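You operate a simulated robot arm through the tools that you are given. There is no shell and no other tool.

You run a simulated robot arm. Do the job below in one go: nothing can be reset, and whatever is moved stays where it is left.

JOB
Wax a patch on the toe of the brown shoe.
Fine: wax it on the framed black pad and leave it there; use the dauber, put it back and close the wax tin. Set down upright: teal dauber. A coat counts when it lies all over at full strength: go over it till it gets no stronger.
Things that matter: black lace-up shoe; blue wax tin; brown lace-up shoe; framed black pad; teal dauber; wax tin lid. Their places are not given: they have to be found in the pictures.

It is judged by the outcome, as a careful person would: the job done as asked, and still so three seconds after it is handed in. It fails if anything else is knocked over, pushed out of place, dropped, spilled or broken.

ROBOT AND FRAMES
A 6-joint arm with a two-finger parallel gripper, fixed in place. Base frame: the origin is on the floor under the middle of its stand, x ahead of it, y to its left, z up; the work surface is at about z = 740. Units: mm, degrees, N and s.
With the tool pointing down near the work surface it reaches from about 200 to 640 mm from the base axis. Its first joint turns from -66.0 to 66.0 degrees. Payload 2.7 kg.
Tool frame: the origin (TCP) lies between the finger pads and is the grasp point; the fingertips stand 23 mm ahead of it; z points along the fingers, y is the line along which they close. Largest opening 94 mm; finger width 38, thickness 10; the body of the gripper, 54 by 96 mm, starts 39 mm behind the TCP.
Orientation is told as [roll, pitch, yaw] about the base's x, y, z axes, in that order, counted from this pose: with the fingers straight down and closing along the base's y, the tool's x points along the base's -x, its y along +y and its z along -z.

CONTROLS
- The arm moves only by the tool arm_command. Its argument "series" is text: rows parted by semicolons, each of 7 numbers parted by spaces: the closure, from 0 (fully open) to 1 (shut), then the shift along the tool's x, y, z in units of 25 mm (1.0 is 25 mm), then the turn, a rotation vector about the tool's x, y, z in units of 4 degrees (1.0 is 4 degrees). In form: gripper x y z wx wy wz; .... A call has 1 to 20 rows; each row shifts and turns the commanded pose from where the row before left it, along the tool's axes as they then stand. A call with a number of a shift or a turn outside -1 to 1 is refused whole. Each row takes 0.2 s and may step no farther than 50 mm and 8.6 degrees from the row before; otherwise, or with a gripper value out of range, the whole call is refused. A pose out of reach is approached as far as the arm can. The call stops where the force on the tool passes 70 N (or 10 N more than at its start, if that is more) or the arm is blocked; 0.2 s more then pass. The fingers move at their own pace (about 45 mm/s each) and stop on an object; they squeeze with about 26 N. The grip force told is the motor's: it shows also when the fingers shut on nothing. Time passes only in rows, and 0.2 s behind the last, so rows that do not move let the fingers close. It gives the time, the measured TCP pose, the force on the tool (base axes), the opening and the grip force at its end, in the units of the frame above (readings bear some noise), with the torque about the TCP (base axes, N m) and any sound that the robot's microphone picked up.
- Cameras (640 x 400 px; columns grow to the right, rows downward): "scene" is fixed at [74.7, -436.2, 1391.7]; the picture's right is [0.77, -0.64, 0.00], its down [-0.43, -0.51, -0.75] and it looks along [0.48, 0.57, -0.66] (base axes); focal length 348 px, centre (320, 200). "wrist" rides on the gripper at [86, 16, -74] in the tool frame; the picture's right is [-0.18, 0.98, 0.00], its down [-0.58, -0.11, -0.81] and it looks along [-0.79, -0.15, 0.59] (tool axes); focal length 243 px, centre (320, 200).
- capture(camera): a new picture of that camera. It takes no simulated time.
- measure_at(camera, pixels): for up to 12 pixels [column, row] of the newest picture of that camera ("zoom" is the newest enlarged one), the place [x, y, z] in the base frame of the surface seen there, good to about 3 mm. It takes no simulated time.
- close_up(camera, box): a new picture of the part [left, top, right, bottom] of that camera's present view, enlarged. It takes no simulated time.
- finish_job(): hands the job in; it is judged then, once.

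Unless the task says otherwise, let go and move clear before handing in.

The tools are called as name(argument=value, ...) on one line, values as JSON. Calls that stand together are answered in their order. arm_command: Moves the arm, as the interface text tells. Its arguments: {"type":"object","properties":{"series":{"type":"string"}},"required":["series"]} The other tools are called the same way: capture (camera) takes a picture; measure_at (camera, pixels) gives the place of the surface under pixels of a picture; close_up (camera, box) takes an enlarged picture of a part of a camera's view; finish_job () hands the job in.

At the start:

```text
time_s: 0.0
tool_pos: [333.6, -80.4, 1106.8]
orientation: [0.0, 0.0, 0.0]
force: [0.3, -0.7, -0.2]
ft_torque: [-0.02, -0.02, -0.04]
finger_gap: 93.8
grip_force: 0.0
```

scene: 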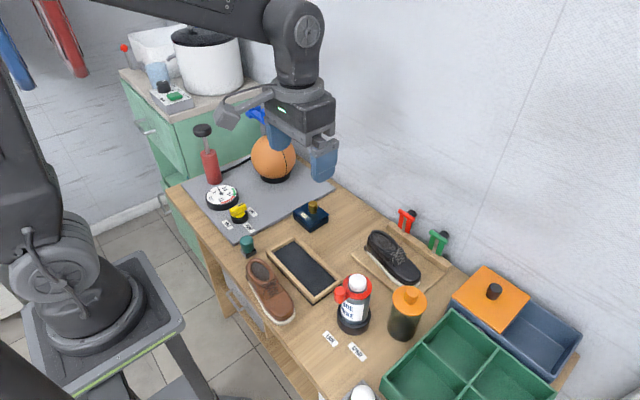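
wrist: 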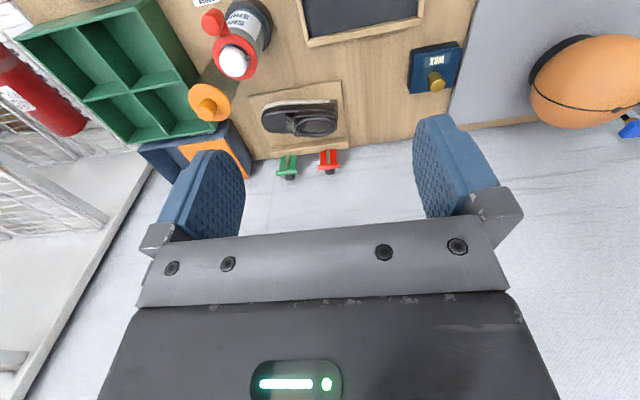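

The scene picture shows the brown shoe near (268,290), the framed black pad near (305,268), the blue wax tin near (311,216), and something teal at (247,245). I'll zoom in on these before moving.

close_up(camera="scene", box=[200, 180, 360, 340])

close_up(camera="scene", box=[280, 190, 350, 240])

close_up(camera="scene", box=[225, 225, 275, 265])

close_up(camera="wrist", box=[380, 20, 500, 110])

```text
2.50 times, centred on (280, 260) of scene
```

zoom: 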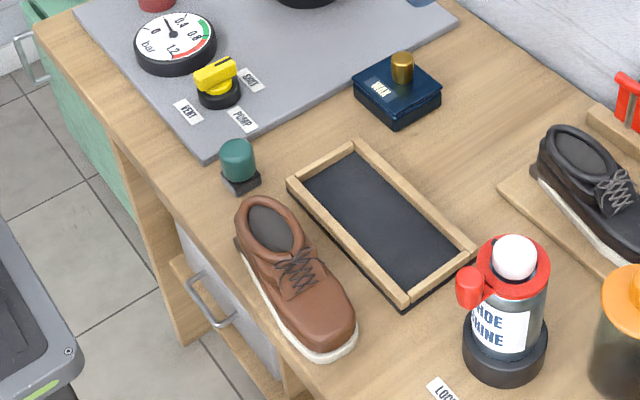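

```text
8.00 times, centred on (315, 215) of scene
```

zoom: 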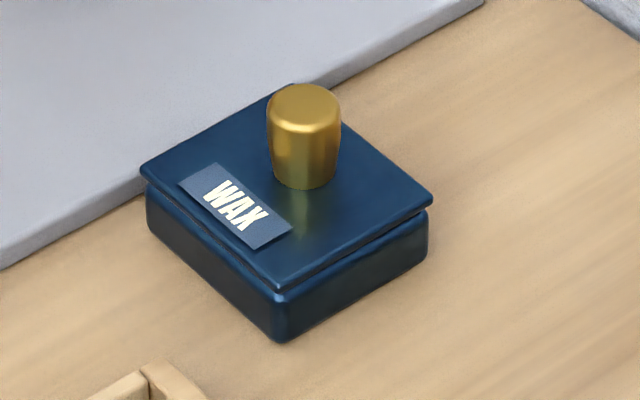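

```text
10.00 times, centred on (250, 245) of scene
```

zoom: 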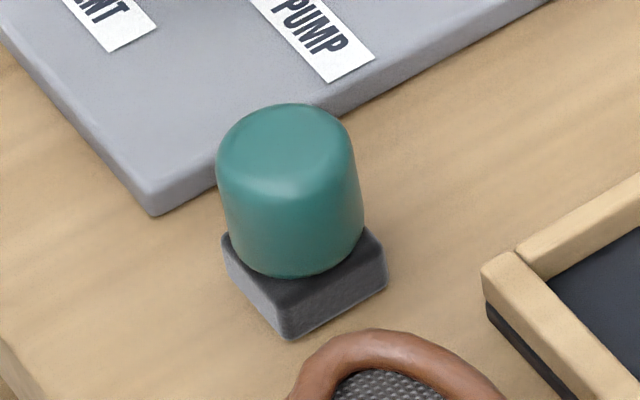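

```text
4.44 times, centred on (440, 65) of wrist
```

zoom: 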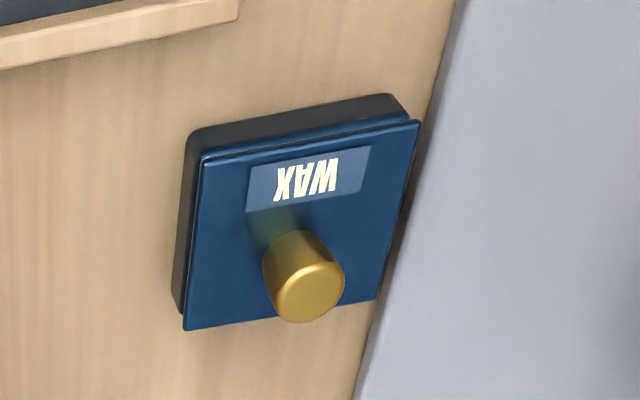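

The tin has a lid with a brass knob (zoom (303,135)); the dauber is a teal handle on a dark grey square foot standing at scene (247,245). I'll measure the key points.

measure_at(camera="scene", pixels=[[247, 238], [247, 244], [242, 251], [249, 257], [254, 252], [312, 203], [312, 208], [298, 211], [315, 226], [333, 215], [316, 201], [314, 232]])

measure_at(camera="scene", pixels=[[248, 263], [262, 262], [280, 280], [296, 321], [285, 310], [280, 300], [290, 300], [270, 283], [258, 283], [275, 318], [281, 323], [294, 312]])

measure_at(camera="scene", pixels=[[297, 237], [267, 253], [342, 280], [315, 300], [305, 270], [280, 256], [297, 244], [313, 291], [333, 281], [317, 251], [290, 274], [353, 311]])

```text
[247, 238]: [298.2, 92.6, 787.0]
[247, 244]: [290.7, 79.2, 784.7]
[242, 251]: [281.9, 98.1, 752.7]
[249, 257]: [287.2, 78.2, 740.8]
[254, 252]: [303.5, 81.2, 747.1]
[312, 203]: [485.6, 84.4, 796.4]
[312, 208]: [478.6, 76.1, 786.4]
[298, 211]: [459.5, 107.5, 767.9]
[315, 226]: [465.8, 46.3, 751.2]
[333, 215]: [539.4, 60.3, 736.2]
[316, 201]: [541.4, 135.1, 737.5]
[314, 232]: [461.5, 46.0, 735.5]
```

```text
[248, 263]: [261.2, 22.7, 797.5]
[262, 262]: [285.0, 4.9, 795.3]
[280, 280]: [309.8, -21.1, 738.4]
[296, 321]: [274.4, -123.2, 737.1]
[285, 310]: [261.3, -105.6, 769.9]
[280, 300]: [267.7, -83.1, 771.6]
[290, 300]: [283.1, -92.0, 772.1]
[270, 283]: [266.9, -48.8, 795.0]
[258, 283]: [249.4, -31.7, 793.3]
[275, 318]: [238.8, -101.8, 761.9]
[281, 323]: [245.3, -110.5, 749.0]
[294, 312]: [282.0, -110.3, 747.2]
```

```text
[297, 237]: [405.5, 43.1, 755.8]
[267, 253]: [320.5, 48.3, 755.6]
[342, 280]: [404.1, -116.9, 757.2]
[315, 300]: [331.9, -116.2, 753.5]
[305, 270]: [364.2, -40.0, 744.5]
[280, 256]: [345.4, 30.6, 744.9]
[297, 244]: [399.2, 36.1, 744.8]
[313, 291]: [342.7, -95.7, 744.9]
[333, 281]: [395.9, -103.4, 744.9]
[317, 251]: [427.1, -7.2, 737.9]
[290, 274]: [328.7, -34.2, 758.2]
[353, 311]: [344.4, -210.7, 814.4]
```

Table is at z≈737, pad surface ≈745 inside a rim at ≈756; the shoe runs along y with the toe at about y=-120. I'll look closer at the shoe, its toe and the tray.

close_up(camera="scene", box=[236, 250, 316, 330])

close_up(camera="scene", box=[310, 200, 480, 360])

close_up(camera="scene", box=[160, 100, 360, 240])

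```text
5.00 times, centred on (276, 290) of scene
```

zoom: 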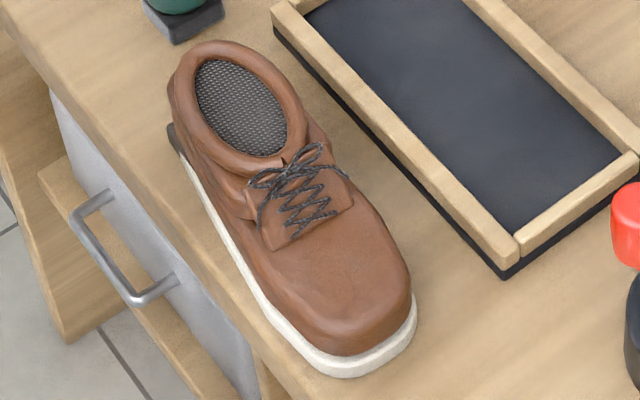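

```text
2.50 times, centred on (395, 280) of scene
```

zoom: 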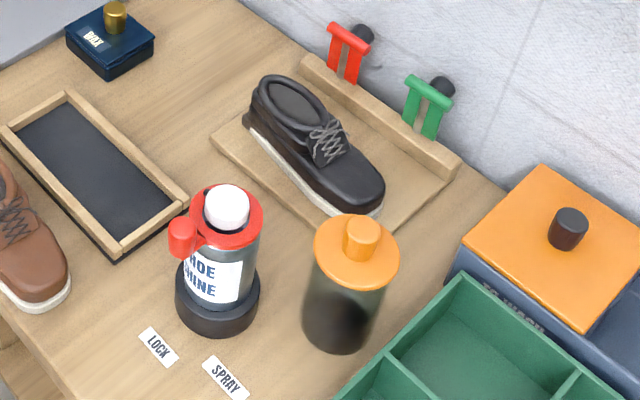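

```text
2.86 times, centred on (260, 170) of scene
```

zoom: 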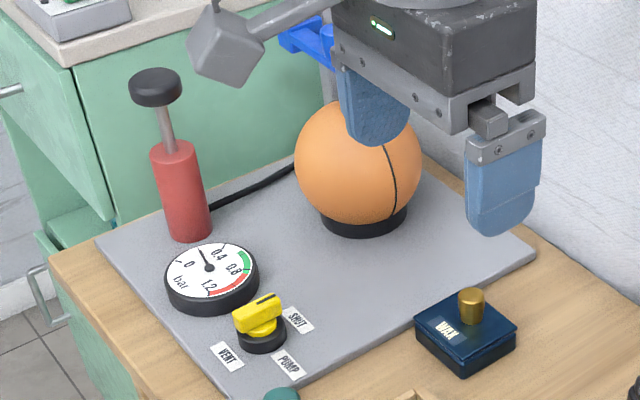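

The shoe has its collar opening at zoom (240,105) and toe at (340,310). I'll re-zoom on it and take detailed measurements of its outline, then of the dauber.

close_up(camera="scene", box=[236, 250, 316, 330])

measure_at(camera="zoom", pixels=[[215, 50], [180, 80], [300, 110], [265, 165], [325, 155], [350, 195], [255, 220], [240, 260], [410, 280], [415, 310], [345, 375], [285, 335]])

measure_at(camera="zoom", pixels=[[170, 130], [200, 190], [230, 240], [260, 310], [300, 360], [400, 345], [340, 340], [320, 300], [350, 270], [300, 260], [380, 240], [340, 310]])

measure_at(camera="zoom", pixels=[[275, 10], [280, 40], [305, 12], [300, 20], [515, 240], [500, 265], [510, 230], [635, 160], [618, 152], [470, 5], [440, 190], [420, 100]])

```text
5.00 times, centred on (276, 290) of scene
```

zoom: 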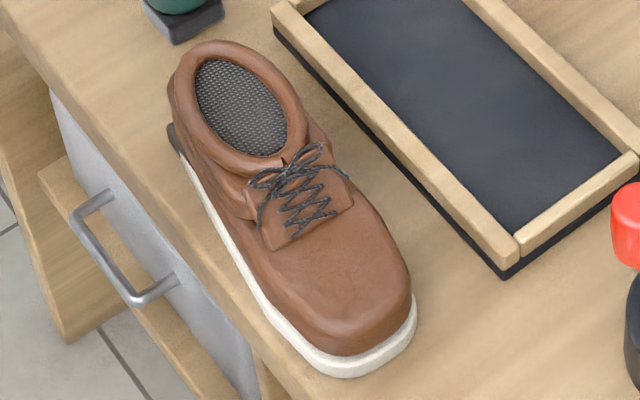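

```text
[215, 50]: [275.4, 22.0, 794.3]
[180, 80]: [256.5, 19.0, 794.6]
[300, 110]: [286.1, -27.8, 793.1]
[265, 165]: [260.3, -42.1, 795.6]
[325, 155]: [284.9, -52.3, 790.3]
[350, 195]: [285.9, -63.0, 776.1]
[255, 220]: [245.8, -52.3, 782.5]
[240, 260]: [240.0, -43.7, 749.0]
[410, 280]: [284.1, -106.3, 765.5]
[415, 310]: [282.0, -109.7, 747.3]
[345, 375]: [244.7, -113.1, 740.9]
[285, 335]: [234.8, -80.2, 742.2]
```

```text
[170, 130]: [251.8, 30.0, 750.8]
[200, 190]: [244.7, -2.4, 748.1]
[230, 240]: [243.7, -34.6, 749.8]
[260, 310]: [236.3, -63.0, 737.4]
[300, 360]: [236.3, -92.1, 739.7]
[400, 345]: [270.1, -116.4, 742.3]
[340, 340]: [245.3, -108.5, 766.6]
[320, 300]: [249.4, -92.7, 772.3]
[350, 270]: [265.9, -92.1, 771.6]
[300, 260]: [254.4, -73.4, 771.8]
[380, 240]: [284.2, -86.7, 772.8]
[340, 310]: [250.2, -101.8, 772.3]
```

```text
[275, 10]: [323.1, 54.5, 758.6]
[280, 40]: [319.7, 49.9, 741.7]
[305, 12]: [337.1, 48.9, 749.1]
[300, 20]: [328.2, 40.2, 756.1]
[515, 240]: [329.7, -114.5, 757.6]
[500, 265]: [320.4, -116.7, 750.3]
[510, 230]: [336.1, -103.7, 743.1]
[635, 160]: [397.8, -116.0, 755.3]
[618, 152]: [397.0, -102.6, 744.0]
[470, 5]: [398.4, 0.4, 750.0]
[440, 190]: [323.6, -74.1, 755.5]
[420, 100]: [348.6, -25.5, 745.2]
```

The tray's inside is roughly x 334–400 and y −104 to 42, and the shoe is about 150 mm long, so the fit needs care. I'll measure the dauber and tin in detail from zooms.

close_up(camera="scene", box=[225, 225, 275, 265])

measure_at(camera="zoom", pixels=[[285, 115], [285, 135], [225, 160], [345, 160], [235, 225], [290, 270], [360, 225], [225, 240], [285, 310], [285, 335], [383, 255], [383, 275]])

close_up(camera="scene", box=[280, 190, 350, 240])

measure_at(camera="zoom", pixels=[[303, 95], [303, 115], [275, 110], [333, 110], [303, 150], [303, 180], [150, 175], [280, 285], [425, 200], [290, 90], [280, 330], [200, 240]])

```text
10.00 times, centred on (250, 245) of scene
```

zoom: 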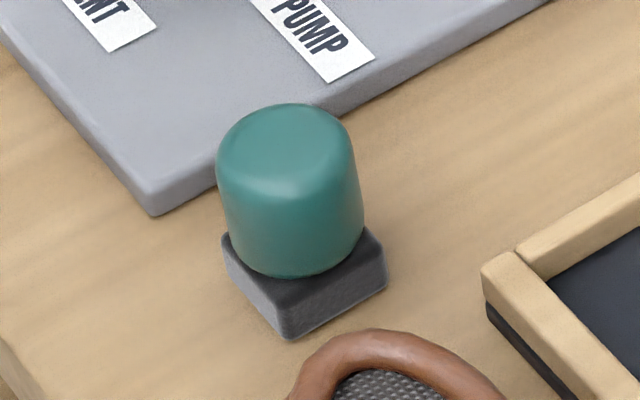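

```text
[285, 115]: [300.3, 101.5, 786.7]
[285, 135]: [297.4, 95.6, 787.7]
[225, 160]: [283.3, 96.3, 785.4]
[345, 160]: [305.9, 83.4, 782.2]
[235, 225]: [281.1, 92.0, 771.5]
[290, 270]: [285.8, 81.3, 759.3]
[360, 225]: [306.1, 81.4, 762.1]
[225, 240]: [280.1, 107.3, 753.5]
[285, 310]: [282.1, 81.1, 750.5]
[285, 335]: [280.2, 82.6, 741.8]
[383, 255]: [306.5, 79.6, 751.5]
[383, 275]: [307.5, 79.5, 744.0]
```

```text
8.00 times, centred on (315, 215) of scene
```

zoom: 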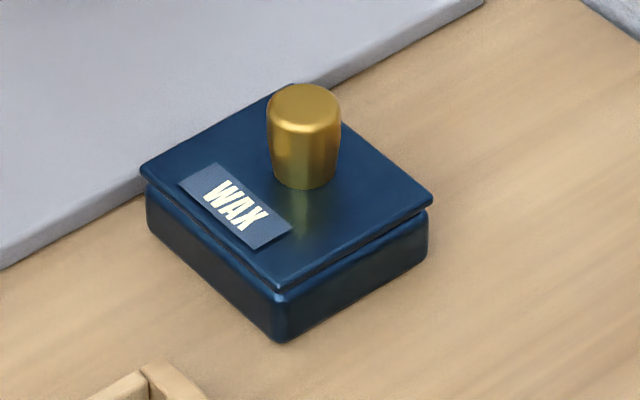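

```text
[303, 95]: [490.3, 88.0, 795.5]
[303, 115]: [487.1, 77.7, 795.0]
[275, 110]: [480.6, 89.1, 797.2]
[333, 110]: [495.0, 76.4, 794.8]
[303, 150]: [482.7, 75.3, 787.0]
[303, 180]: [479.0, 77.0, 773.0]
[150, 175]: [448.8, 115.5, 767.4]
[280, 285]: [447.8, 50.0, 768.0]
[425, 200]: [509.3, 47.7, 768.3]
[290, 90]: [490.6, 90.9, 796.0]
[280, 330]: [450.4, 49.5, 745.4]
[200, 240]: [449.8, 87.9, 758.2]
```

The dauber foot spans x 280–307, y 80–107, top ≈787; the lid spans x 448–511, y 48–116 with the knob near (487,82), top 796. I'll move above the shoe and turn the gripper 90° so that its fingers close across the shoe.

arm_command(series="0 0.45 0.33 0.98 0 0 0; 0 0.45 0.33 0.98 0 0 0; 0 0.45 0.33 0.98 0 0 0; 0 0.45 0.33 0.98 0 0 0; 0 0.45 0.33 0.98 0 0 0; 0 0.45 0.33 0.98 0 0 0; 0 0 0 0 0 0 -1; 0 0 0 0 0 0 -1; 0 0 0 0 0 0 -1; 0 0 0 0 0 0 -1; 0 0 0 0 0 0 -1; 0 0 0 0 0 0 -1; 0 0 0 0 0 0 -1; 0 0 0 0 0 0 -1; 0 0 0 0 0 0 -1; 0 0 0 0 0 0 -1; 0 0 0 0 0 0 -1; 0 0 0 0 0 0 -1")

```text
time_s: 3.8
tool_pos: [266.8, -31.9, 959.0]
orientation: [0.0, -0.1, 48.1]
force: [-0.2, -0.1, 0.7]
ft_torque: [-0.01, 0.02, 0.02]
finger_gap: 94.0
grip_force: 0.0
```

The arm is at (267,−32,959) with yaw 48. I'll finish the turn to 90°.

arm_command(series="0 0 0 0 0 0 -1; 0 0 0 0 0 0 -1; 0 0 0 0 0 0 -1; 0 0 0 0 0 0 -1; 0 0 0 0 0 0 -1; 0 0 0 0 0 0 -1; 0 0 0 0 0 0 -1; 0 0 0 0 0 0 -1; 0 0 0 0 0 0 -1; 0 0 0 0 0 0 -1; 0 0 0 0 0 0 -0.5")

capture(camera="wrist")

capture(camera="scene")

```text
time_s: 6.2
tool_pos: [266.9, -32.1, 959.8]
orientation: [0.0, -0.1, 90.1]
force: [-0.3, -0.3, -0.2]
ft_torque: [-0.01, -0.02, 0.03]
finger_gap: 93.7
grip_force: 0.0
```

```text
taken
```

wrist: 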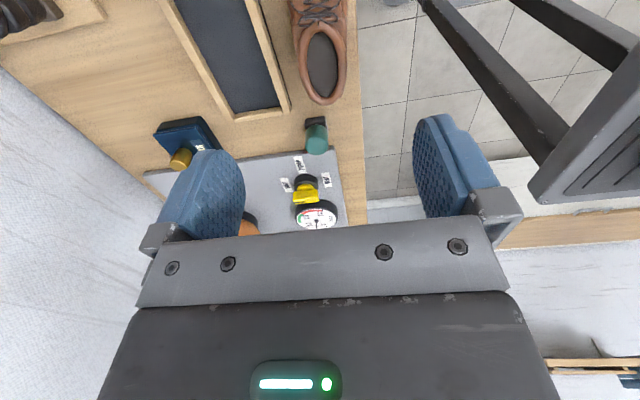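

```text
taken
```

scene: 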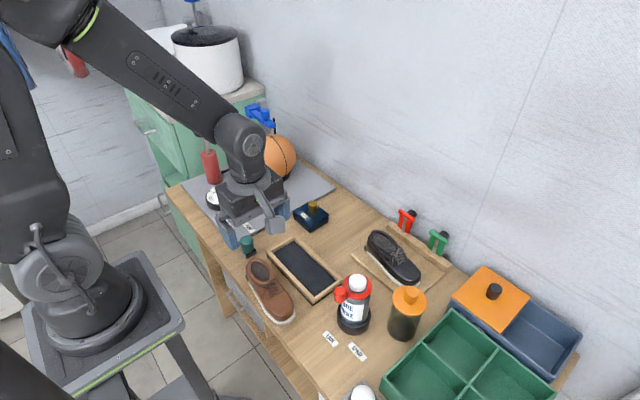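

The wrist view shows the shoe cut off at the top (320,50). I'll shift 110 mm toward −y so the whole shoe and tray come into view.

arm_command(series="0 1 -0.3 0 0 0 0; 0 1 -0.3 0 0 0 0; 0 1 -0.3 0 0 0 0; 0 1 -0.3 0 0 0 0; 0 0.5 0 0 0 0 0")

capture(camera="wrist")

close_up(camera="wrist", box=[160, 0, 400, 150])

```text
time_s: 7.4
tool_pos: [296.4, -144.3, 959.3]
orientation: [0.0, 0.1, 90.0]
force: [0.7, -0.8, 0.0]
ft_torque: [-0.01, 0.01, -0.04]
finger_gap: 94.0
grip_force: 0.0
```

```text
taken
```

wrist: 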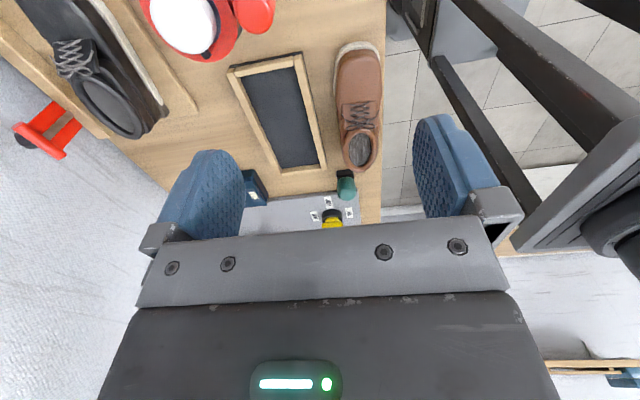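

```text
2.67 times, centred on (280, 75) of wrist
```

zoom: 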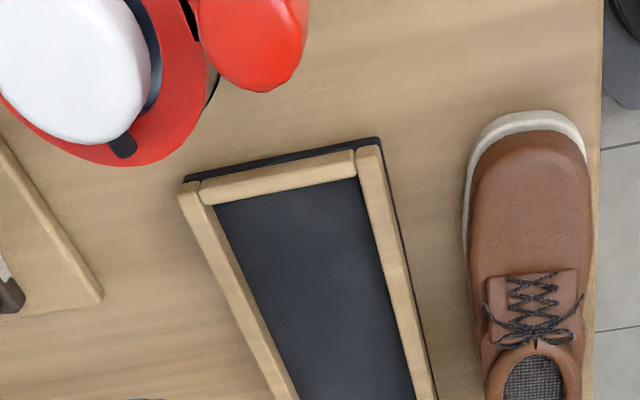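

Both tray and shoe are now in the wrist view. I'll measure the shoe's sole outline and the tray's inner and outer edges.

measure_at(camera="zoom", pixels=[[535, 115], [530, 120], [475, 160], [466, 215], [470, 260], [592, 200], [535, 150], [500, 180], [575, 180], [535, 250], [490, 330], [580, 330]])

measure_at(camera="zoom", pixels=[[185, 195], [375, 150], [220, 205], [355, 182], [230, 195], [340, 165], [255, 310], [410, 310], [283, 395], [400, 395], [300, 395], [425, 395]])

close_up(camera="wrist", box=[240, 80, 400, 210])

```text
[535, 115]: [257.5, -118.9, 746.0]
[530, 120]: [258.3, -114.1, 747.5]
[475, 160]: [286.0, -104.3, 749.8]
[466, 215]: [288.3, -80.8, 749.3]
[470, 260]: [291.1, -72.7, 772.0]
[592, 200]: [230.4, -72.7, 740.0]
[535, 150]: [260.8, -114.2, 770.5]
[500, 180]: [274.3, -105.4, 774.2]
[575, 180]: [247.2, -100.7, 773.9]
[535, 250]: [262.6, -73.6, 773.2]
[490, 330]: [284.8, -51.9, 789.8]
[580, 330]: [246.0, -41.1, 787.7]
```

```text
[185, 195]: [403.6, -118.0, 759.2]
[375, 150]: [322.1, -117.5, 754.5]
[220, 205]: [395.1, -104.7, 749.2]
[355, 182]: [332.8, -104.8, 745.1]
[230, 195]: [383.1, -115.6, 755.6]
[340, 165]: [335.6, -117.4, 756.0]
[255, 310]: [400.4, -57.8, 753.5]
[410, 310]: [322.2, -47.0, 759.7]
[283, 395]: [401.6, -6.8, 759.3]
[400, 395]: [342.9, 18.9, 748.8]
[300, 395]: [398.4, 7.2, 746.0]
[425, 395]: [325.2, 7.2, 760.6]
```

```text
3.08 times, centred on (320, 145) of wrist
```

zoom: 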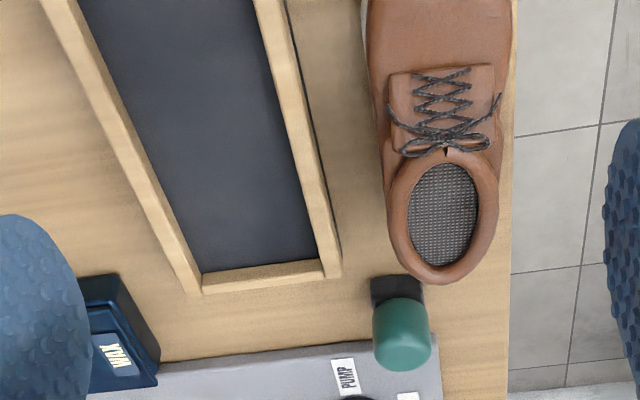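

measure_at(camera="zoom", pixels=[[205, 270], [315, 257], [203, 290], [325, 278], [200, 285], [340, 275], [445, 275], [443, 284], [395, 230], [490, 220], [388, 180], [497, 170]])

measure_at(camera="zoom", pixels=[[265, 270], [265, 262], [265, 285], [265, 292], [375, 60], [372, 120], [440, 220], [440, 180], [440, 110], [400, 265], [480, 265], [465, 280]])

```text
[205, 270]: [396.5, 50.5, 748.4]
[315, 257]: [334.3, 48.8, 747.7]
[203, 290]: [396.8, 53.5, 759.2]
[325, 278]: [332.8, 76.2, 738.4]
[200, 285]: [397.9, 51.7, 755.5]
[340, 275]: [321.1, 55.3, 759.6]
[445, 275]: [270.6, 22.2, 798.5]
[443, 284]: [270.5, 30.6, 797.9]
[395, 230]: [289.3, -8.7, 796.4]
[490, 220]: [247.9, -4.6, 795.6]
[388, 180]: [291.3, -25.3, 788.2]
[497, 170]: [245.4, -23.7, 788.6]
```

```text
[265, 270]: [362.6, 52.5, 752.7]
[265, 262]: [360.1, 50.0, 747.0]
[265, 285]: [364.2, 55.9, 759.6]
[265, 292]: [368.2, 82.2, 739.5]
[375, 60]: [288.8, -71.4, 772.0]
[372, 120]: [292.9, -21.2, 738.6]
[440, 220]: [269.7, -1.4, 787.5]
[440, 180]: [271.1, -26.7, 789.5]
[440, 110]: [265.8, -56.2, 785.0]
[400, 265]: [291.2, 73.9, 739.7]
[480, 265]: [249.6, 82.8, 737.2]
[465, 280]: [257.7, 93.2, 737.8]
```

The tray's inner ends are only roughly known (about −109 to 48 in y). I'll move the camera above the tray for a steeper look at its ends.

arm_command(series="0 -1 -0.4 0 0 0 0; 0 -1 -0.4 0 0 0 0; 0 -1 -0.4 0 0 0 0; 0 -1 -0.4 0 0 0 0; 0 -1 -0.4 0 0 0 0; 0 -1 0 0 0 0 0; 0 -1 0 0 0 0 0")

capture(camera="wrist")

close_up(camera="wrist", box=[200, 0, 440, 150])

```text
time_s: 9.0
tool_pos: [346.2, 31.2, 957.9]
orientation: [0.1, 0.0, 90.0]
force: [-0.1, -0.4, 0.7]
ft_torque: [-0.02, 0.0, 0.02]
finger_gap: 93.7
grip_force: 0.1
```

```text
taken
```

wrist: 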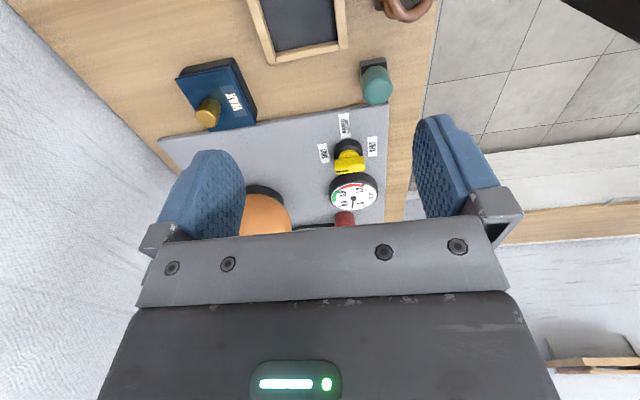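

```text
2.67 times, centred on (320, 75) of wrist
```

zoom: 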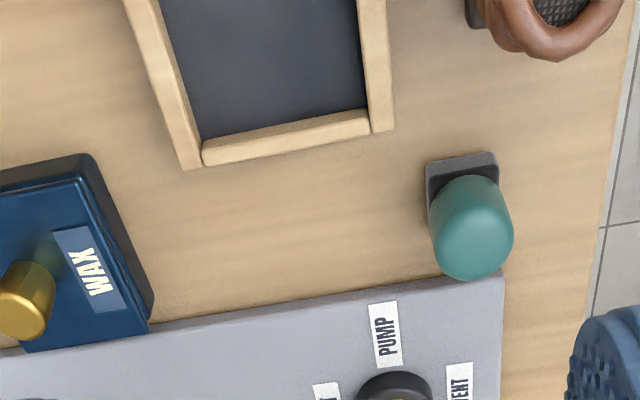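

measure_at(camera="zoom", pixels=[[208, 132], [355, 103], [203, 145], [368, 115], [205, 162], [368, 132], [388, 130], [190, 166], [372, 60], [160, 60], [290, 122], [290, 128]])

measure_at(camera="zoom", pixels=[[429, 165], [495, 153], [440, 165], [497, 175], [472, 185], [475, 230], [470, 275], [437, 215], [510, 210], [430, 205], [25, 270], [40, 300]])

measure_at(camera="zoom", pixels=[[360, 60], [178, 60], [290, 135], [290, 142], [290, 147], [290, 152], [476, 25], [486, 25], [530, 55], [565, 60], [395, 60], [145, 60]])

```text
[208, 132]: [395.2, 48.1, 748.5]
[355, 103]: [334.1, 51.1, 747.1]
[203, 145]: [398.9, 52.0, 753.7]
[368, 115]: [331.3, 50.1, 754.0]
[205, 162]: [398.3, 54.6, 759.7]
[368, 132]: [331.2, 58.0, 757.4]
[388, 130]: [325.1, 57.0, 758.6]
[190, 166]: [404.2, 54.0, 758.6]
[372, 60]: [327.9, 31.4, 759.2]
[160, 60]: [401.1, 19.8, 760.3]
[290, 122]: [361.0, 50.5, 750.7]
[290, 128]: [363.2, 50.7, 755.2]
```

```text
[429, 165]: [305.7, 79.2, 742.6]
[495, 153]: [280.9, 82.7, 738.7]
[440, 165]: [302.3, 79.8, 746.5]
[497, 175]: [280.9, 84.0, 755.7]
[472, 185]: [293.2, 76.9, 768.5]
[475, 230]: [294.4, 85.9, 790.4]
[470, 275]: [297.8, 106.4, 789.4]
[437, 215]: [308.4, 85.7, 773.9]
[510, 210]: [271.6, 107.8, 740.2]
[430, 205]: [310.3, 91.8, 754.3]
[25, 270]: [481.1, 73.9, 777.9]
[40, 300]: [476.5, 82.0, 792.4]
```

```text
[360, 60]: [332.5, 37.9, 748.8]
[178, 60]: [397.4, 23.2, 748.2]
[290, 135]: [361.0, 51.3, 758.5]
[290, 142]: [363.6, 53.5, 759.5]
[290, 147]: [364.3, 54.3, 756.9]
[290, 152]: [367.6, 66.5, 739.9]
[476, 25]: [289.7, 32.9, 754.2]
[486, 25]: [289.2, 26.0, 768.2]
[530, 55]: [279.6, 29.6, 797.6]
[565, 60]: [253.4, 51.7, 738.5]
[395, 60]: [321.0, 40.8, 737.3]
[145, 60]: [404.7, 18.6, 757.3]
```

The tray's inside is about x 332–398, y −112 to 50, rim top ≈758; the shoe runs from heel (270,33) to toe (259,−119), turned about −4° from the tray's length. I'll move above the shoe's ankle, turn to match, and partly close the fingers to ~70 mm so they miss the tray rim.

arm_command(series="0.25 0.592 0.787 0.58 0 0 0; 0.25 0.592 0.787 0.58 0 0 0; 0.25 0.592 0.787 0.58 0 0 0; 0.25 0.592 0.787 0.58 0 0 0; 0.25 0 0 0 0 0 0.54; 0.25 0 0 0 0 0 0.54; 0.25 0 0 0 0 0 0")

capture(camera="wrist")

close_up(camera="scene", box=[200, 180, 360, 340])

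```text
time_s: 10.6
tool_pos: [267.3, -28.9, 900.6]
orientation: [0.0, 0.1, 85.7]
force: [-0.8, -0.9, 0.3]
ft_torque: [-0.01, -0.02, 0.01]
finger_gap: 70.6
grip_force: 0.1
```

```text
taken
```

wrist: 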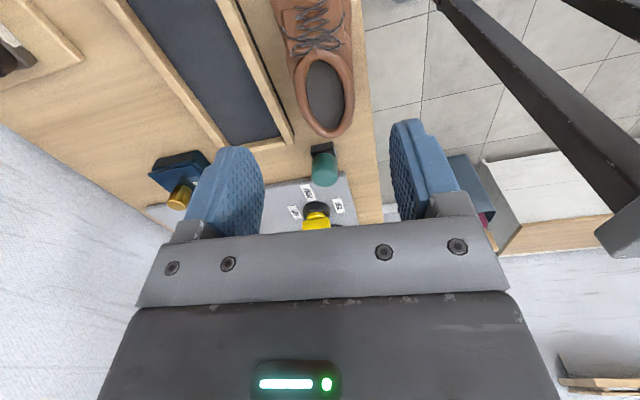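

```text
2.50 times, centred on (280, 260) of scene
```

zoom: 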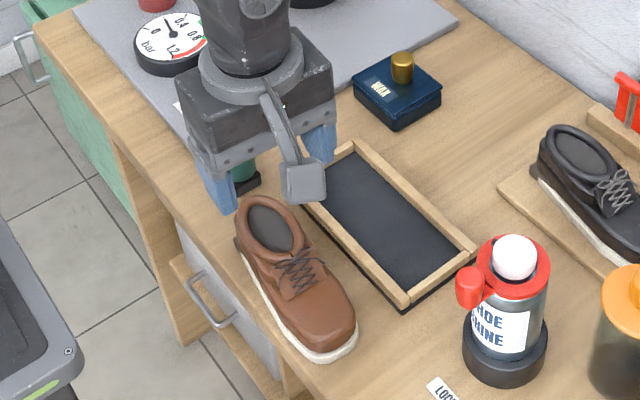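

The gap is 70.6 mm and I'm above the ankle. I'll zoom on the shoe in the wrist view to check its centreline before going down.

close_up(camera="wrist", box=[220, 0, 420, 140])

measure_at(camera="wrist", pixels=[[333, 135], [300, 85], [352, 85], [325, 60], [290, 40], [355, 40], [322, 95], [318, 25], [285, 15], [300, 110], [350, 110], [325, 128]])

```text
2.86 times, centred on (320, 70) of wrist
```

zoom: 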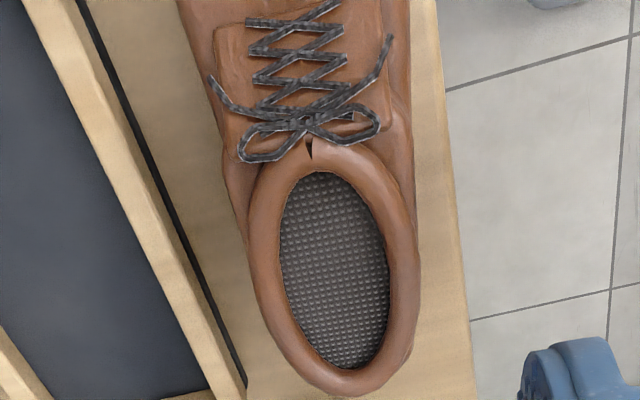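

```text
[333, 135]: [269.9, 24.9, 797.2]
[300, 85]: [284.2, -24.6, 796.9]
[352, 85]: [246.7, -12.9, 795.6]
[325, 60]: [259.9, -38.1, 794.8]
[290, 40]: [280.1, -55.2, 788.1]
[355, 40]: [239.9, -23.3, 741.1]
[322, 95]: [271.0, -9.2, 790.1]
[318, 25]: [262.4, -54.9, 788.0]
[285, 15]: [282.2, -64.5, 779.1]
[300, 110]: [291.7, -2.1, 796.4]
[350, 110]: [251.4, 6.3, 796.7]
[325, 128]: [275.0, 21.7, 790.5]
```

The centreline at y≈−28 is x≈267, matching the gripper. I'll go down to z≈780 (tips ≈757, above the rim height needed later) without closing.

arm_command(series="0.25 0 0 0.9 0 0 0; 0.25 0 0 0.9 0 0 0; 0.25 0 0 0.9 0 0 0; 0.25 0 0 0.9 0 0 0; 0.25 0 0 0.8 0 0 0; 0.25 0 0 0.4 0 0 0")

capture(camera="wrist")

close_up(camera="scene", box=[220, 210, 320, 330])

```text
time_s: 12.0
tool_pos: [267.3, -28.9, 782.1]
orientation: [0.0, 0.0, 85.6]
force: [-1.2, 0.3, 0.2]
ft_torque: [-0.02, 0.05, 0.04]
finger_gap: 70.7
grip_force: 0.0
```

```text
taken
```

wrist: 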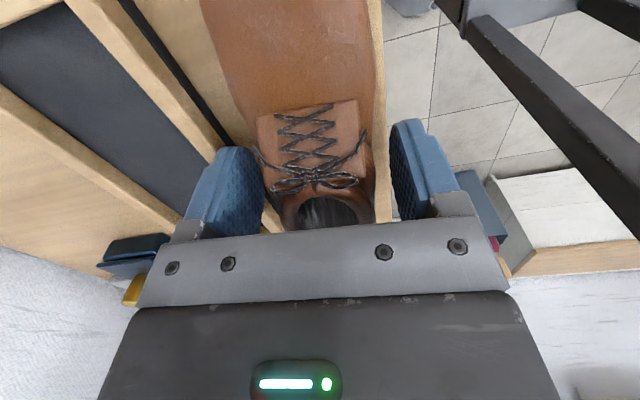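

```text
3.33 times, centred on (270, 270) of scene
```

zoom: 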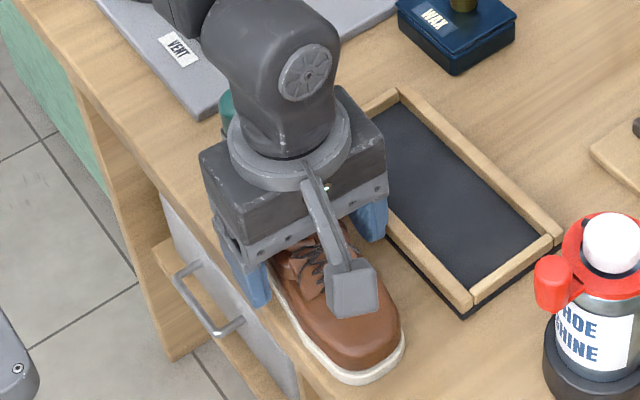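

Both fingers straddle the shoe with clearance on each side (finger pads at (235,200) and (405,170)). I'll close on it.

arm_command(series="1 0 0 0 0 0 0; 1 0 0 0 0 0 0; 1 0 0 0 0 0 0; 1 0 0 0 0 0 0; 1 0 0 0 0 0 0")

capture(camera="wrist")

```text
time_s: 13.2
tool_pos: [267.5, -28.9, 783.1]
orientation: [0.0, 0.0, 85.7]
force: [0.3, -0.5, 0.1]
ft_torque: [-0.02, 0.01, -0.01]
finger_gap: 54.1
grip_force: 25.2
```

```text
taken
```

wrist: 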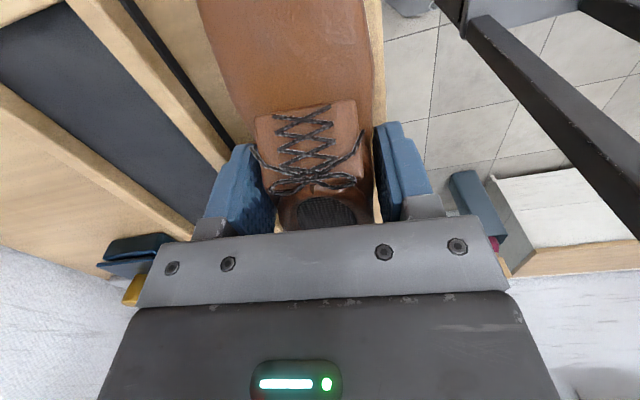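

Gripped at 54 mm with 25 N. I'll lift 60 mm and check the shoe hangs level.

arm_command(series="1 0 0 -0.2 0 0 0; 1 0 0 -0.4 0 0 0; 1 0 0 -0.6 0 0 0; 1 0 0 -0.6 0 0 0; 1 0 0 -0.6 0 0 0; 1 0 0 0 0 0 0")

capture(camera="wrist")

close_up(camera="scene", box=[220, 190, 340, 330])

```text
time_s: 14.6
tool_pos: [267.8, -30.2, 839.5]
orientation: [-0.1, 0.1, 85.7]
force: [0.4, 0.2, -1.4]
ft_torque: [0.01, 0.0, 0.01]
finger_gap: 53.9
grip_force: 26.4
```

```text
taken
```

wrist: 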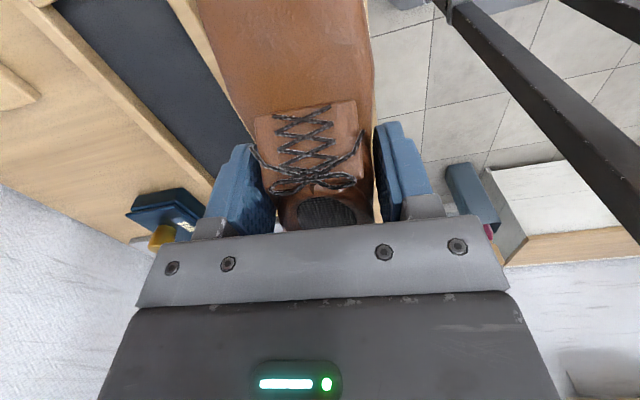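

```text
2.86 times, centred on (280, 260) of scene
```

zoom: 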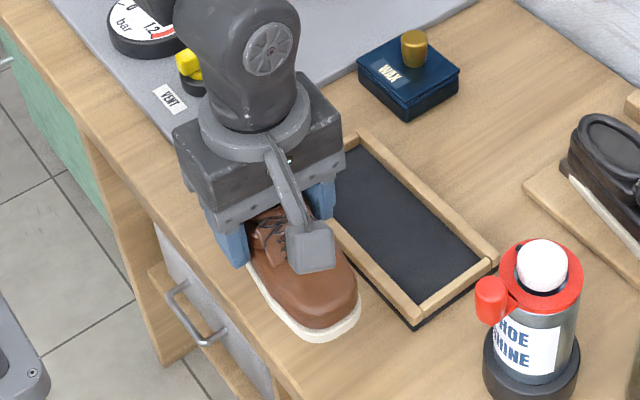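

The shoe hangs in the gripper, weight only about 1.5 N. I'll measure its toe and sole while held to work out its pose relative to the tool.

measure_at(camera="zoom", pixels=[[320, 338], [345, 330], [357, 315], [358, 300], [300, 325], [275, 300], [255, 280], [248, 268], [350, 285], [325, 310], [320, 285], [335, 262]])

measure_at(camera="wrist", pixels=[[207, 20], [365, 20], [285, 10], [215, 60], [370, 60], [290, 60], [320, 205], [285, 205], [368, 200], [300, 120], [245, 110], [372, 110]])

```text
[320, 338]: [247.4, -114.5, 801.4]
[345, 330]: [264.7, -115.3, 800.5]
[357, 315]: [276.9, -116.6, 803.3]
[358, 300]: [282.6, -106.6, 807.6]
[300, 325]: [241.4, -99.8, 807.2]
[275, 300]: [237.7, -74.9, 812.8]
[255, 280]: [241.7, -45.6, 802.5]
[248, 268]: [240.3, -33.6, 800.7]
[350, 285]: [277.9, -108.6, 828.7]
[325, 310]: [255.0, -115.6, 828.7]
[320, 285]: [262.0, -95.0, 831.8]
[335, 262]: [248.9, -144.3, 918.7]
```

```text
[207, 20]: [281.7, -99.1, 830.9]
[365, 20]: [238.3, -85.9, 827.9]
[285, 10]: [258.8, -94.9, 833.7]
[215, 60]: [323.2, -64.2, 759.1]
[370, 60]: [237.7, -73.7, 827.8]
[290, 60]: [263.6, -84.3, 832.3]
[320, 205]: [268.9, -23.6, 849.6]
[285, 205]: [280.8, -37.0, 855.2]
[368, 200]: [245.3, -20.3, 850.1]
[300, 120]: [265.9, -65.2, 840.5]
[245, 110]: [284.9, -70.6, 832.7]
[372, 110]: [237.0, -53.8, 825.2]
```

The shoe stayed as grasped (toe ~90 mm ahead of the TCP, heel ~62 mm behind, level). I'll turn it to yaw 90 and carry it over the tray centre to TCP (365.5,−17).

arm_command(series="1 0 0 0 0 0 -0.54; 1 0 0 0 0 0 -0.54; 1 -0.106 -0.4 0 0 0 0; 1 -0.106 -0.7 0 0 0 0; 1 -0.106 -0.7 0 0 0 0; 1 -0.106 -0.7 0 0 0 0; 1 -0.106 -0.7 0 0 0 0; 1 0 -0.7 0 0 0 0; 1 0 0 0 0 0 0")

capture(camera="wrist")

close_up(camera="scene", box=[250, 180, 380, 320])

```text
time_s: 16.6
tool_pos: [365.6, -16.6, 840.5]
orientation: [-0.1, 0.0, 90.0]
force: [0.1, 0.5, -1.9]
ft_torque: [-0.02, 0.0, -0.01]
finger_gap: 54.3
grip_force: 26.4
```

```text
taken
```

wrist: 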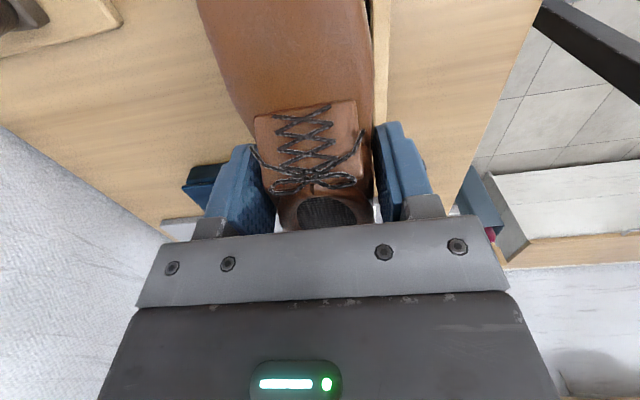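

```text
2.86 times, centred on (315, 250) of scene
```

zoom: 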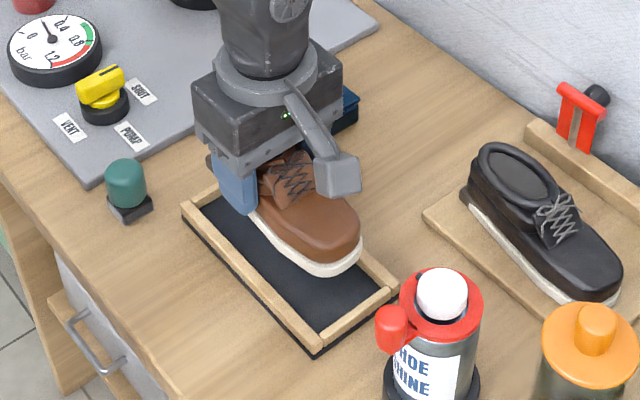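

The shoe hovers over the tray. I'll check the sole's front and sides against the tray's inside before lowering.

measure_at(camera="zoom", pixels=[[330, 274], [345, 268], [358, 255], [360, 245], [315, 270], [290, 255], [260, 228], [357, 232], [335, 250], [300, 345], [330, 330], [385, 290]])

measure_at(camera="wrist", pixels=[[210, 30], [365, 30], [375, 30], [380, 100], [376, 60], [385, 30], [340, 30], [240, 80], [290, 10], [320, 205], [285, 205], [368, 200]])

```text
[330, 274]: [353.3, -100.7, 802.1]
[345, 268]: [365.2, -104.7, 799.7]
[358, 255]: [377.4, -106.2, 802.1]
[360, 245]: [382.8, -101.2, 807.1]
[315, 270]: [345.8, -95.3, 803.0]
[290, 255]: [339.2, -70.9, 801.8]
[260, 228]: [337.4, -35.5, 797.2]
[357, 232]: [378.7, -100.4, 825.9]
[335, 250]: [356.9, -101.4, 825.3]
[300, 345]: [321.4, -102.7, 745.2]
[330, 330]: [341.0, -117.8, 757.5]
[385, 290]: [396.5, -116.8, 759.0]
```

```text
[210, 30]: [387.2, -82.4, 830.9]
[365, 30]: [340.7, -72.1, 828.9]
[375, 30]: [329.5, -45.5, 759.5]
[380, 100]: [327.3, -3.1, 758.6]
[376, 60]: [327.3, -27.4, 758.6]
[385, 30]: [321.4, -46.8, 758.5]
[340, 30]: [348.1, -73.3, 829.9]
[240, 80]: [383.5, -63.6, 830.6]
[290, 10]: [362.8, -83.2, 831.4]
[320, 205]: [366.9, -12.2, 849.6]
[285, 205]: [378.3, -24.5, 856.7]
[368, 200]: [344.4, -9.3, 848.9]
```

Toe front is at y≈−106 and sole x 338–388, inside the tray's opening (332–398, −112 to 50). I'll nudge 1.5 mm toward −y, then lower 44 mm.

arm_command(series="1 0.06 -0.05 0 0 0 0; 1 0 0 0.4 0 0 0; 1 0 0 0.4 0 0 0; 1 0 0 0.4 0 0 0; 1 0 0 0.3 0 0 0; 1 0 0 0.2 0 0 0; 1 0 0 0.06 0 0 0")

close_up(camera="scene", box=[250, 180, 380, 320])

capture(camera="wrist")

```text
time_s: 18.2
tool_pos: [365.9, -18.2, 796.9]
orientation: [0.0, -0.1, 90.0]
force: [0.2, 0.3, -1.4]
ft_torque: [0.0, -0.01, -0.03]
finger_gap: 54.1
grip_force: 25.9
```

```text
2.86 times, centred on (315, 250) of scene
```

zoom: 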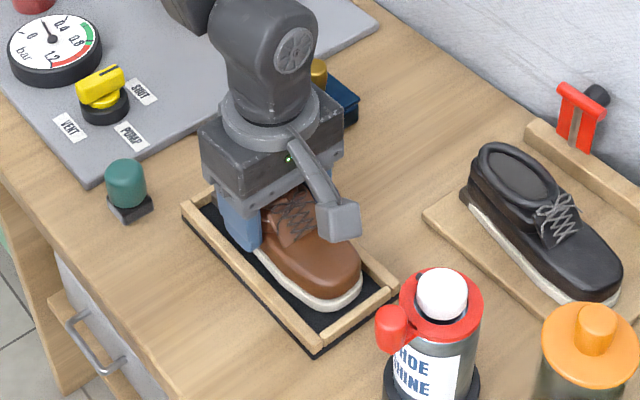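

```text
taken
```

wrist: 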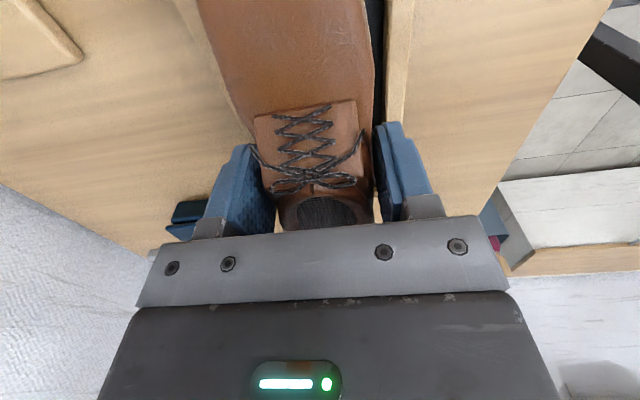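

The shoe is lining up inside the frame with free fall-line on all sides. I'll lower in small steps and watch the force.

arm_command(series="1 0 0 0.08 0 0 0; 1 0 0 0.08 0 0 0; 1 0 0 0.04 0 0 0; 1 0 0 0 0 0 0")

```text
time_s: 19.2
tool_pos: [367.8, -16.9, 789.7]
orientation: [0.0, 0.0, 89.9]
force: [-0.2, 0.2, -1.8]
ft_torque: [0.04, -0.03, 0.04]
finger_gap: 53.8
grip_force: 25.9
```

No contact yet (force still −1.8 N). Another 2 mm in 1 mm steps.

arm_command(series="1 0 0 0.04 0 0 0; 1 0 0 0.04 0 0 0; 1 0 0 0 0 0 0")

close_up(camera="scene", box=[280, 210, 370, 310])

```text
time_s: 20.0
tool_pos: [365.7, -17.7, 790.0]
orientation: [0.0, 0.0, 90.1]
force: [-1.4, -1.9, 2.5]
ft_torque: [0.14, 0.04, 0.09]
finger_gap: 54.3
grip_force: 26.1
```

```text
4.00 times, centred on (325, 260) of scene
```

zoom: 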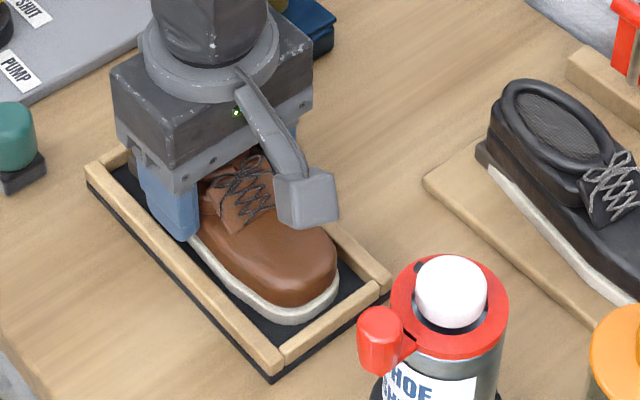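

Contact is starting (force +2.5 N at the expected height). One more millimetre, then check.

arm_command(series="1 0 0 0.04 0 0 0; 1 0 0 0 0 0 0")

close_up(camera="wrist", box=[180, 0, 440, 240])

```text
time_s: 20.6
tool_pos: [366.7, -16.4, 788.4]
orientation: [0.0, 0.0, 90.0]
force: [-6.5, -1.2, 27.1]
ft_torque: [-0.39, 0.37, -0.1]
finger_gap: 53.9
grip_force: 26.1
```

```text
1.67 times, centred on (310, 120) of wrist
```

zoom: 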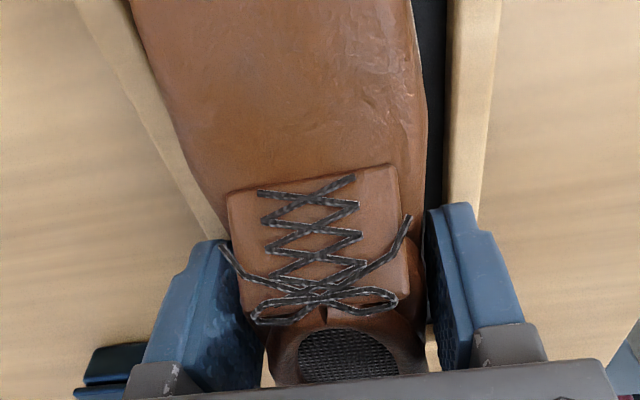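

It is seated (27 N). I'll ease up 0.8 mm to relieve the load, then open to 70 mm.

arm_command(series="1 0 0 -0.03 0 0 0; 0.25 0 0 0 0 0 0; 0.25 0 0 0 0 0 0; 0.25 0 0 0 0 0 0")

capture(camera="wrist")

```text
time_s: 21.6
tool_pos: [365.9, -18.7, 790.4]
orientation: [0.1, 0.0, 90.0]
force: [0.3, -0.4, 0.4]
ft_torque: [-0.02, -0.02, 0.01]
finger_gap: 70.6
grip_force: 0.1
```

```text
taken
```

wrist: 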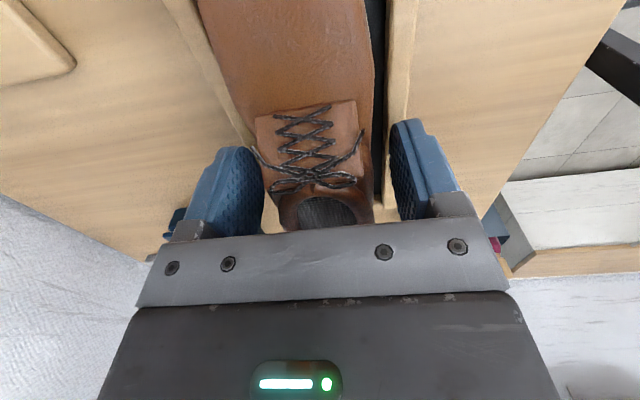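

Released cleanly with zero force. I'll rise 150 mm and check how the shoe sits.

arm_command(series="0.25 0 0 -0.3 0 0 0; 0.25 0 0 -0.6 0 0 0; 0.25 0 0 -0.9 0 0 0; 0.25 0 0 -1 0 0 0; 0.25 0 0 -1 0 0 0; 0.25 0 0 -1 0 0 0; 0.25 0.9 0 -1 0 0 0; 0.25 0.9 0 0 0 0 0; 0 0.9 0 0 0 0 0; 0 0.9 0 0 0 0 0")

capture(camera="wrist")

close_up(camera="wrist", box=[220, 0, 420, 150])

close_up(camera="scene", box=[260, 210, 360, 310])

```text
time_s: 23.8
tool_pos: [366.9, -108.3, 936.3]
orientation: [-0.1, 0.0, 90.0]
force: [-0.6, -0.5, -0.4]
ft_torque: [-0.03, 0.02, 0.02]
finger_gap: 94.2
grip_force: 0.0
```

```text
taken
```

wrist: 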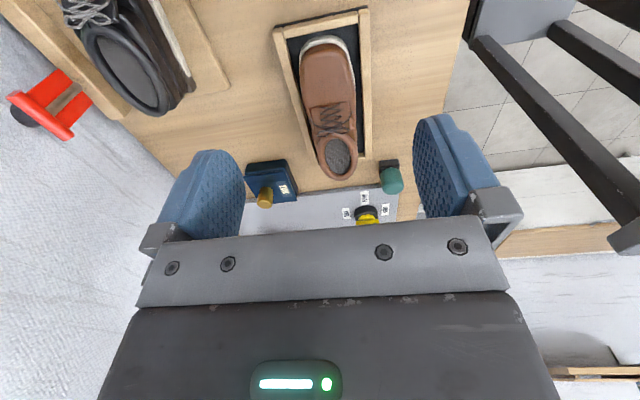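

```text
2.67 times, centred on (320, 75) of wrist
```

zoom: 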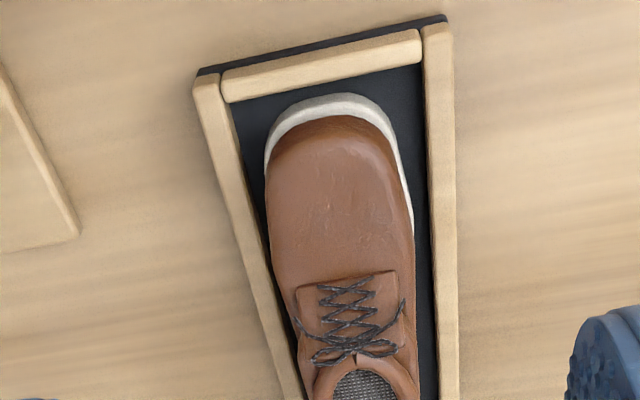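

```text
4.00 times, centred on (310, 260) of scene
```

zoom: 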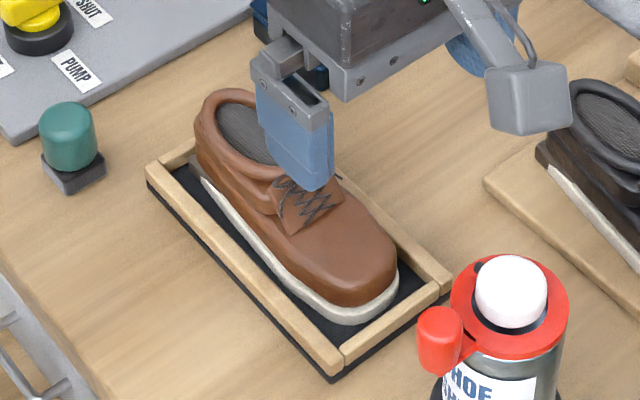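

The shoe sits inside the frame, toe clear of the end bar. I'll measure toe, heel and top heights to confirm it lies flat and isn't resting on the rim.

measure_at(camera="zoom", pixels=[[345, 320], [390, 295], [310, 300], [270, 265], [205, 180], [192, 160], [195, 170], [350, 250], [370, 230], [340, 290], [380, 275], [215, 100]])

close_up(camera="wrist", box=[280, 90, 400, 190])

```text
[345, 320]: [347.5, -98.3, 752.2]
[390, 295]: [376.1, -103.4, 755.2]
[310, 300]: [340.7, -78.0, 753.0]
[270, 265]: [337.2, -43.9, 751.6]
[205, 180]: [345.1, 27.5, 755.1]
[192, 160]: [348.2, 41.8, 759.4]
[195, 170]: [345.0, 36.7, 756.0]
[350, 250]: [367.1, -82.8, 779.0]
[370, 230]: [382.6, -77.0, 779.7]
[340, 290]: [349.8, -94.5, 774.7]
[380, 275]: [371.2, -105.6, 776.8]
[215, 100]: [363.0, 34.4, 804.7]
```

```text
4.00 times, centred on (340, 140) of wrist
```

zoom: 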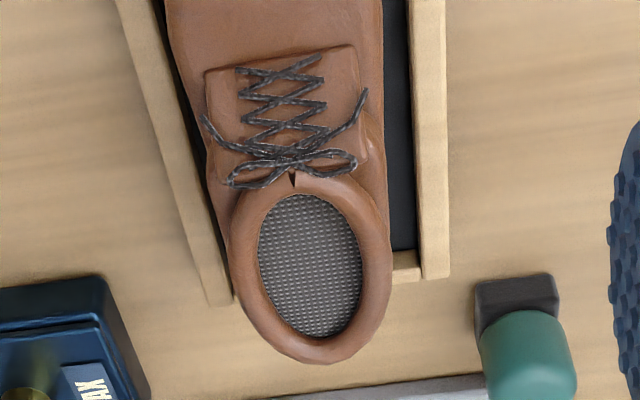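

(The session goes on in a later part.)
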